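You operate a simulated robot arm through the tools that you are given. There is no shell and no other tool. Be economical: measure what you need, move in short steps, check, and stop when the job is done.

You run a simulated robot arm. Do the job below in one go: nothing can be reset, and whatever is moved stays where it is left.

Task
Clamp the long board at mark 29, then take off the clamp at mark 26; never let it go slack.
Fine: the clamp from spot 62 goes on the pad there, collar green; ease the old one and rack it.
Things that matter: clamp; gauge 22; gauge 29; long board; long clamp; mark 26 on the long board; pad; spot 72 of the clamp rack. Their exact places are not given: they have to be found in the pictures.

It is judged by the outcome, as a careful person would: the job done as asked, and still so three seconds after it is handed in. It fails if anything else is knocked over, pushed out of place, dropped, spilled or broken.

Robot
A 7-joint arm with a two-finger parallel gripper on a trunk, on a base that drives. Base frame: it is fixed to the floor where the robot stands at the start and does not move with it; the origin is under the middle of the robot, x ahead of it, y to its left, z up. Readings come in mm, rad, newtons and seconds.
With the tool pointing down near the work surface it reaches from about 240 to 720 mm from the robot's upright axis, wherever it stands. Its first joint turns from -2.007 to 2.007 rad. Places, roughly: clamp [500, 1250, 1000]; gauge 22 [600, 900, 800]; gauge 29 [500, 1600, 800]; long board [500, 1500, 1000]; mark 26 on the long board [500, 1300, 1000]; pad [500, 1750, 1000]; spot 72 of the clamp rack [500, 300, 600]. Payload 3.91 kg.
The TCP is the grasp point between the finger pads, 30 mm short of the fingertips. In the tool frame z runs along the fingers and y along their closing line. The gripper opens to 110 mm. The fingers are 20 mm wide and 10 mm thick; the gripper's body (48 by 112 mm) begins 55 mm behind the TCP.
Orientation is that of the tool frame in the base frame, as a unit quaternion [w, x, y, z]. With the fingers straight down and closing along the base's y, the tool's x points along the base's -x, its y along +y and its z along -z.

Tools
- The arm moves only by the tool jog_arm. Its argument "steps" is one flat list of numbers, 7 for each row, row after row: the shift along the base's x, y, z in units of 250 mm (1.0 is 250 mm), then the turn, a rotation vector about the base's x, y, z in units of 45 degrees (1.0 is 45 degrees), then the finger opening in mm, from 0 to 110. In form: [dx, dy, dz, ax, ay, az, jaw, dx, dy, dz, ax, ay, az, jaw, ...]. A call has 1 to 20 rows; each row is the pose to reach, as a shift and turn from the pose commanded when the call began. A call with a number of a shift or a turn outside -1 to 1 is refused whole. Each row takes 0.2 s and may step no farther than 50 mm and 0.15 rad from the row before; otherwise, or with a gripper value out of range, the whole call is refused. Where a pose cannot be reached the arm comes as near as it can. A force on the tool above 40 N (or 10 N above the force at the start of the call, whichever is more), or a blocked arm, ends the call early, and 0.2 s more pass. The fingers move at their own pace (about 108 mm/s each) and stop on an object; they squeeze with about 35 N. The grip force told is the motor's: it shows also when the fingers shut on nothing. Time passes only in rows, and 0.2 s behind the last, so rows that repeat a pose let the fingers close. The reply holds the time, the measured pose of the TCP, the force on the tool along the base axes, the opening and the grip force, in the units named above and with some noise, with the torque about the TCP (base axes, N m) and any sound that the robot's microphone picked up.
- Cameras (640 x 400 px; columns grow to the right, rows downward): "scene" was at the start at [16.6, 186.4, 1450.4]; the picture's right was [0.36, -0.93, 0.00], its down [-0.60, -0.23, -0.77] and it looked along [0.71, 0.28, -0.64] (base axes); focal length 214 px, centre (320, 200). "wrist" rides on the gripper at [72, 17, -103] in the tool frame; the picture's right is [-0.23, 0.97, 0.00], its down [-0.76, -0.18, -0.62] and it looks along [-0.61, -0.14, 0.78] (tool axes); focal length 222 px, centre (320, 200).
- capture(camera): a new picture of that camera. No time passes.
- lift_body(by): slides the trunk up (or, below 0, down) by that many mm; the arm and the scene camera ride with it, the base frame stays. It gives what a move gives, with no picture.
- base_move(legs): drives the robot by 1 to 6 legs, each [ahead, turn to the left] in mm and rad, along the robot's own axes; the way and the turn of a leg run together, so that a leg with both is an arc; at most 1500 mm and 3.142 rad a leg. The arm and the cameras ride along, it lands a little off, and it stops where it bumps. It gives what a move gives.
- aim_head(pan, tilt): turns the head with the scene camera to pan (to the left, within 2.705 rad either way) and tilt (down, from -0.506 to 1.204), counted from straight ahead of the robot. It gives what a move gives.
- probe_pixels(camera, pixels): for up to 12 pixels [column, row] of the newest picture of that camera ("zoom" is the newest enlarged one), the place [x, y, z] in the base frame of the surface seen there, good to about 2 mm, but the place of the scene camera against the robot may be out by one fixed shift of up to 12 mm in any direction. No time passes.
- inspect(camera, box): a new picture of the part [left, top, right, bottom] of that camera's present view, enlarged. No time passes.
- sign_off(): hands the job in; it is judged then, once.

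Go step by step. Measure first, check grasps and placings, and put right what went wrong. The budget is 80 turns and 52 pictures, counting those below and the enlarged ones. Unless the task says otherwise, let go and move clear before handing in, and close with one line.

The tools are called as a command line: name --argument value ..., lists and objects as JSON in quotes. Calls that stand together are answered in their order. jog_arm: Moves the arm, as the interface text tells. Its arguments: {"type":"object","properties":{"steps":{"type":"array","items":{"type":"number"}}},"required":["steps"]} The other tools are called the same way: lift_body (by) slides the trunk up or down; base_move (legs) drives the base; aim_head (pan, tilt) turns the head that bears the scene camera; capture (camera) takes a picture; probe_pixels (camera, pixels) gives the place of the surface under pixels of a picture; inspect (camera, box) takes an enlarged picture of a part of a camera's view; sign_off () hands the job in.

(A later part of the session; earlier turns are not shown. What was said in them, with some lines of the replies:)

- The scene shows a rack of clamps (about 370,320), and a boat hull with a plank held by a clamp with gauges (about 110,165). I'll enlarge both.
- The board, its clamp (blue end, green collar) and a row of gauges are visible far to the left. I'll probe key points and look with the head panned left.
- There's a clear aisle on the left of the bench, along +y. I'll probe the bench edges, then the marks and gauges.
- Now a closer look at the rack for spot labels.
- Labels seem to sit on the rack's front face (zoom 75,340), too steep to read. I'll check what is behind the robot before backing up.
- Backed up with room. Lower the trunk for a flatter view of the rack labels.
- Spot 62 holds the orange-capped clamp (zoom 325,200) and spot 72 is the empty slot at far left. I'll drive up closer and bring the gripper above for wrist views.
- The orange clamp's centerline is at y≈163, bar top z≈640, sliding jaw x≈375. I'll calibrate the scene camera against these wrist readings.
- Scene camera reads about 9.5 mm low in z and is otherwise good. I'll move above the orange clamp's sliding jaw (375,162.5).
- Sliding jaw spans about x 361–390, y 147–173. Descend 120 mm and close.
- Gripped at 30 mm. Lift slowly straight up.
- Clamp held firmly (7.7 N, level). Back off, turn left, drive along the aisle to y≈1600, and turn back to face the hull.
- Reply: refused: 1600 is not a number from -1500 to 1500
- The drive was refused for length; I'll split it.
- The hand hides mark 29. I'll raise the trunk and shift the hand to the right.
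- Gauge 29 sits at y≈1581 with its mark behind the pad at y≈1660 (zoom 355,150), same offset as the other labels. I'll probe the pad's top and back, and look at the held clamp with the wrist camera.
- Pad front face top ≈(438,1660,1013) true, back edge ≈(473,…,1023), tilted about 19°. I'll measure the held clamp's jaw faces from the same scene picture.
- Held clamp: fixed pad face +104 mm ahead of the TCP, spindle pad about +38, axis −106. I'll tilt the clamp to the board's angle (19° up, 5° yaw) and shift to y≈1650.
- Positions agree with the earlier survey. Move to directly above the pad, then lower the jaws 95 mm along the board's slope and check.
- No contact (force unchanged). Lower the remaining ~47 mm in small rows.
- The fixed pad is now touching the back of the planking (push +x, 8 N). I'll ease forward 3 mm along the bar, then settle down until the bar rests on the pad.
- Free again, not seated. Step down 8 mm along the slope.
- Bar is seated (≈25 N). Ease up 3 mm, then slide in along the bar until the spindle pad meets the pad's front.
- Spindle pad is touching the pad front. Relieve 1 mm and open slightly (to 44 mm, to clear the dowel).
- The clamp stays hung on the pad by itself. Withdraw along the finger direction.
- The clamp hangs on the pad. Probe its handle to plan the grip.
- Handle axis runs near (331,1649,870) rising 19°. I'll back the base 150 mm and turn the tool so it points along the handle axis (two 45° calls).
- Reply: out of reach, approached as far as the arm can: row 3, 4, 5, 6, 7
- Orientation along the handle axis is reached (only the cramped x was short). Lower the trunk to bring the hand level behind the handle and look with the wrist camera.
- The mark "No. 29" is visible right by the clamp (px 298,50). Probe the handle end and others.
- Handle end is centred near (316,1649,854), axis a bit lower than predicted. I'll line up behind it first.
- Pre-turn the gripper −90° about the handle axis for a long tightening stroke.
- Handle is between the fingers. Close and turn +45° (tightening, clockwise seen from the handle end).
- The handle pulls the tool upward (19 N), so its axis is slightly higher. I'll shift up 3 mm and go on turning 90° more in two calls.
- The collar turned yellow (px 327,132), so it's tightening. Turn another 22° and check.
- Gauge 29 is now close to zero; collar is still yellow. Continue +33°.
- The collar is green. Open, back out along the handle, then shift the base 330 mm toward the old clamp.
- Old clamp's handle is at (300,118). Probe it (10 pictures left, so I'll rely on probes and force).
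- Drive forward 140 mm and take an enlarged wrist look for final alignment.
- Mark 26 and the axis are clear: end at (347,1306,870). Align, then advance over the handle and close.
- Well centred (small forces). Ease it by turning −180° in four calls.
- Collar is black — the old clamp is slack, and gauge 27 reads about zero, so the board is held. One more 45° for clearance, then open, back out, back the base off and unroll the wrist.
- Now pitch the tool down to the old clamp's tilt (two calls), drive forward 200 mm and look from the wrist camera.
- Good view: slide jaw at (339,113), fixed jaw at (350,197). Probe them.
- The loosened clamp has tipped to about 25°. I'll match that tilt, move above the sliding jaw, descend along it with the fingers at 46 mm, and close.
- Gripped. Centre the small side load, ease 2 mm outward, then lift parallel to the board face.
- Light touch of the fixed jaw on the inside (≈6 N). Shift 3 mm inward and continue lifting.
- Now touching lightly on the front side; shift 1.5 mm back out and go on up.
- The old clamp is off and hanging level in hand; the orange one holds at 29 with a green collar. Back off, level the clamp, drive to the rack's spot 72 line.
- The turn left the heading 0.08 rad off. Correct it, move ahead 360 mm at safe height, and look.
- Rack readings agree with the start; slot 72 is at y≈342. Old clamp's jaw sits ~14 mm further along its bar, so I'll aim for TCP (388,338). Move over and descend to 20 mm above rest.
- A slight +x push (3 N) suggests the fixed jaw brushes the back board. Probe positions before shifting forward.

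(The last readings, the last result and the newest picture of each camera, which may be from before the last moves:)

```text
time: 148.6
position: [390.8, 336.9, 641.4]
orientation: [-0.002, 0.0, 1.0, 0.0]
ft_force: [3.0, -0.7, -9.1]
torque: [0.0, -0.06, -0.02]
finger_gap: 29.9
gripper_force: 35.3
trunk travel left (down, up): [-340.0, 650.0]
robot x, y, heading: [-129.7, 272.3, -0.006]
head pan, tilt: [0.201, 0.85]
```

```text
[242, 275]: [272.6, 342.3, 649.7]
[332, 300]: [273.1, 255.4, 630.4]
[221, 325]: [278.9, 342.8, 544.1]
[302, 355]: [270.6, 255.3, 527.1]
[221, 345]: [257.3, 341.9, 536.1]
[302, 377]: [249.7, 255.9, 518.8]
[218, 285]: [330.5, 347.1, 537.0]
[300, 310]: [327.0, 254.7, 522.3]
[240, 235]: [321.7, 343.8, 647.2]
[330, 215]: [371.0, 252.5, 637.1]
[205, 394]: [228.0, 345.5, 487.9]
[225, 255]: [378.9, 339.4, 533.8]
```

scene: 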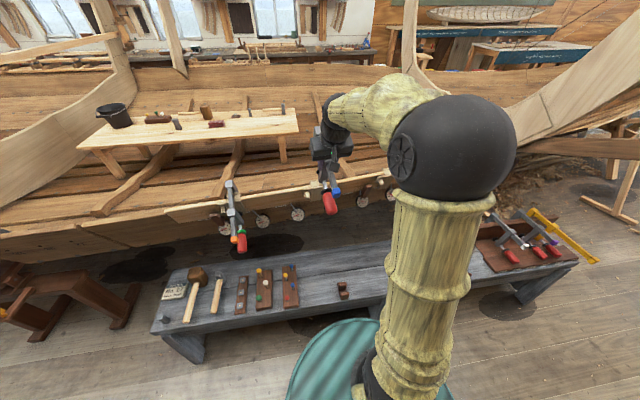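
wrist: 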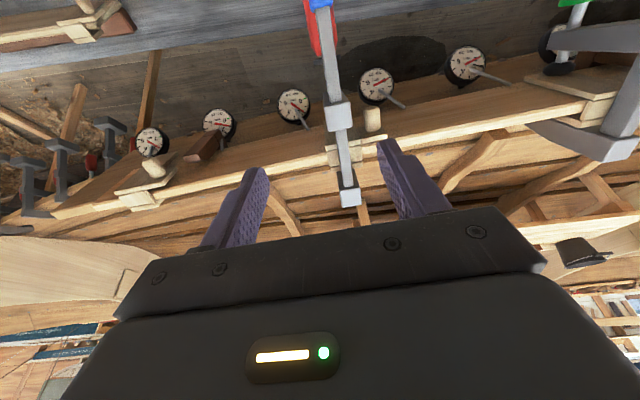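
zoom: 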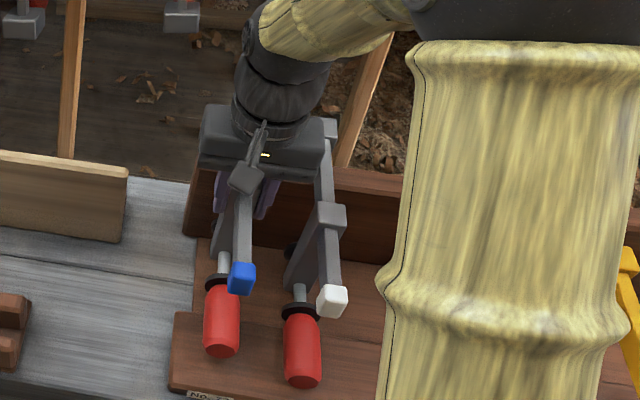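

Aligned within 3 mm of the slot; about 17 mm above rest. Shift +3 mm x, +2.5 mm y, and settle down.

jog_arm --steps '[0.012, 0.01, 0, 0, 0, 0, 0, 0.012, 0.01, -0.028, 0, 0, 0, 0, 0.012, 0.01, -0.048, 0, 0, 0, 0, 0.012, 0.01, -0.06, 0, 0, 0, 0, 0.012, 0.01, -0.06, 0, 0, 0, 0]'

```text
time: 149.8
position: [390.4, 339.4, 626.6]
orientation: [-0.001, -0.001, 1.0, 0.0]
ft_force: [0.1, -1.0, -8.0]
torque: [-0.01, 0.18, 0.0]
finger_gap: 30.0
gripper_force: 34.9
trunk travel left (down, up): [-340.0, 650.0]
robot x, y, heading: [-128.4, 276.6, -0.017]
head pan, tilt: [0.201, 0.85]
```

Free of contact again. Lower the last few mm in 1 mm rows to feel the rest.

jog_arm --steps '[0, 0, -0.004, 0, 0, 0, 0, 0, 0, -0.008, 0, 0, 0, 0, 0, 0, -0.012, 0, 0, 0, 0, 0, 0, -0.016, 0, 0, 0, 0, 0, 0, -0.016, 0, 0, 0, 0]'

```text
time: 151.0
position: [390.6, 339.6, 626.1]
orientation: [0.002, 0.0, 1.0, 0.001]
ft_force: [2.3, -4.3, 12.9]
torque: [-0.07, -0.91, -0.14]
finger_gap: 29.7
gripper_force: 34.8
trunk travel left (down, up): [-340.0, 650.0]
robot x, y, heading: [-133.3, 273.0, -0.01]
head pan, tilt: [0.201, 0.85]
```

Bar rests on the back board. Relieve 1.5 mm and open.

jog_arm --steps '[0, 0, 0.008, 0, 0, 0, 0, 0, 0, 0.008, 0, 0, 0, 32, 0, 0, 0.008, 0, 0, 0, 45, 0, 0, 0.008, 0, 0, 0, 60, 0, 0, 0.008, 0, 0, 0, 60, 0, 0, 0.008, 0, 0, 0, 60]'

jog_arm --steps '[0, 0, 0.08, 0, 0, 0, 60, 0, 0, 0.26, 0, 0, 0, 60, 0, 0, 0.44, 0, 0, 0, 60, 0, 0, 0.62, 0, 0, 0, 60, 0, 0, 0.8, 0, 0, 0, 60, 0, 0, 0.98, 0, 0, 0, 60]'

inspect --camera "scene" --box '[320, 150, 480, 270]'

```text
time: 152.4
position: [390.0, 338.7, 626.4]
orientation: [0.0, -0.001, 1.0, 0.0]
ft_force: [-0.3, 0.0, -0.4]
torque: [0.01, 0.01, 0.01]
finger_gap: 60.1
gripper_force: 0.0
trunk travel left (down, up): [-340.0, 650.0]
robot x, y, heading: [-131.0, 274.6, -0.006]
head pan, tilt: [0.201, 0.85]
```

```text
time: 153.8
position: [393.1, 338.4, 866.9]
orientation: [-0.001, -0.001, 1.0, 0.0]
ft_force: [-0.4, 0.7, 0.8]
torque: [0.02, 0.04, -0.02]
finger_gap: 60.1
gripper_force: 0.1
trunk travel left (down, up): [-340.0, 650.0]
robot x, y, heading: [-127.4, 270.5, -0.008]
head pan, tilt: [0.201, 0.85]
```

```text
3.33 times, centred on (400, 210) of scene
```

zoom: 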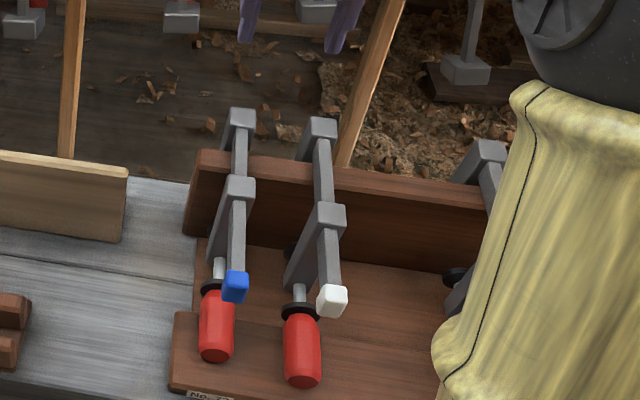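

The old clamp sits upright in spot 72 beside the white one. A last check of the clamp at 29 and the gauges.

aim_head --pan 1.0 --tilt 0.3

inspect --camera "scene" --box '[250, 120, 430, 240]'

```text
time: 155.0
position: [392.9, 338.0, 866.4]
orientation: [0.0, -0.001, 1.0, 0.0]
ft_force: [0.0, 0.5, 0.1]
torque: [0.03, -0.01, -0.01]
finger_gap: 59.8
gripper_force: 0.1
trunk travel left (down, up): [-340.0, 650.0]
robot x, y, heading: [-127.8, 274.3, -0.008]
head pan, tilt: [1.0, 0.3]
```

```text
3.33 times, centred on (340, 180) of scene
```

zoom: 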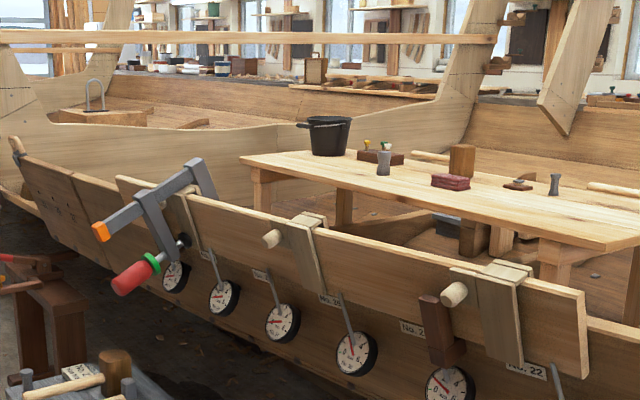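

The orange clamp is still on mark 29 with its collar green, the pad at 26 is clear, and the old clamp is racked in spot 72. The arm is clear of everything, so I'm handing in.

sign_off

```text
The job is handed in.
```

The clamp from spot 62 is on the pad at mark 29 with a green collar, and the old clamp from mark 26 was eased only after that and is racked in spot 72. I didn't read gauge 22 up close at the end; gauge 29 had dropped to about zero before the last tightening turn, and gauge 27 read about zero once the old clamp was eased.
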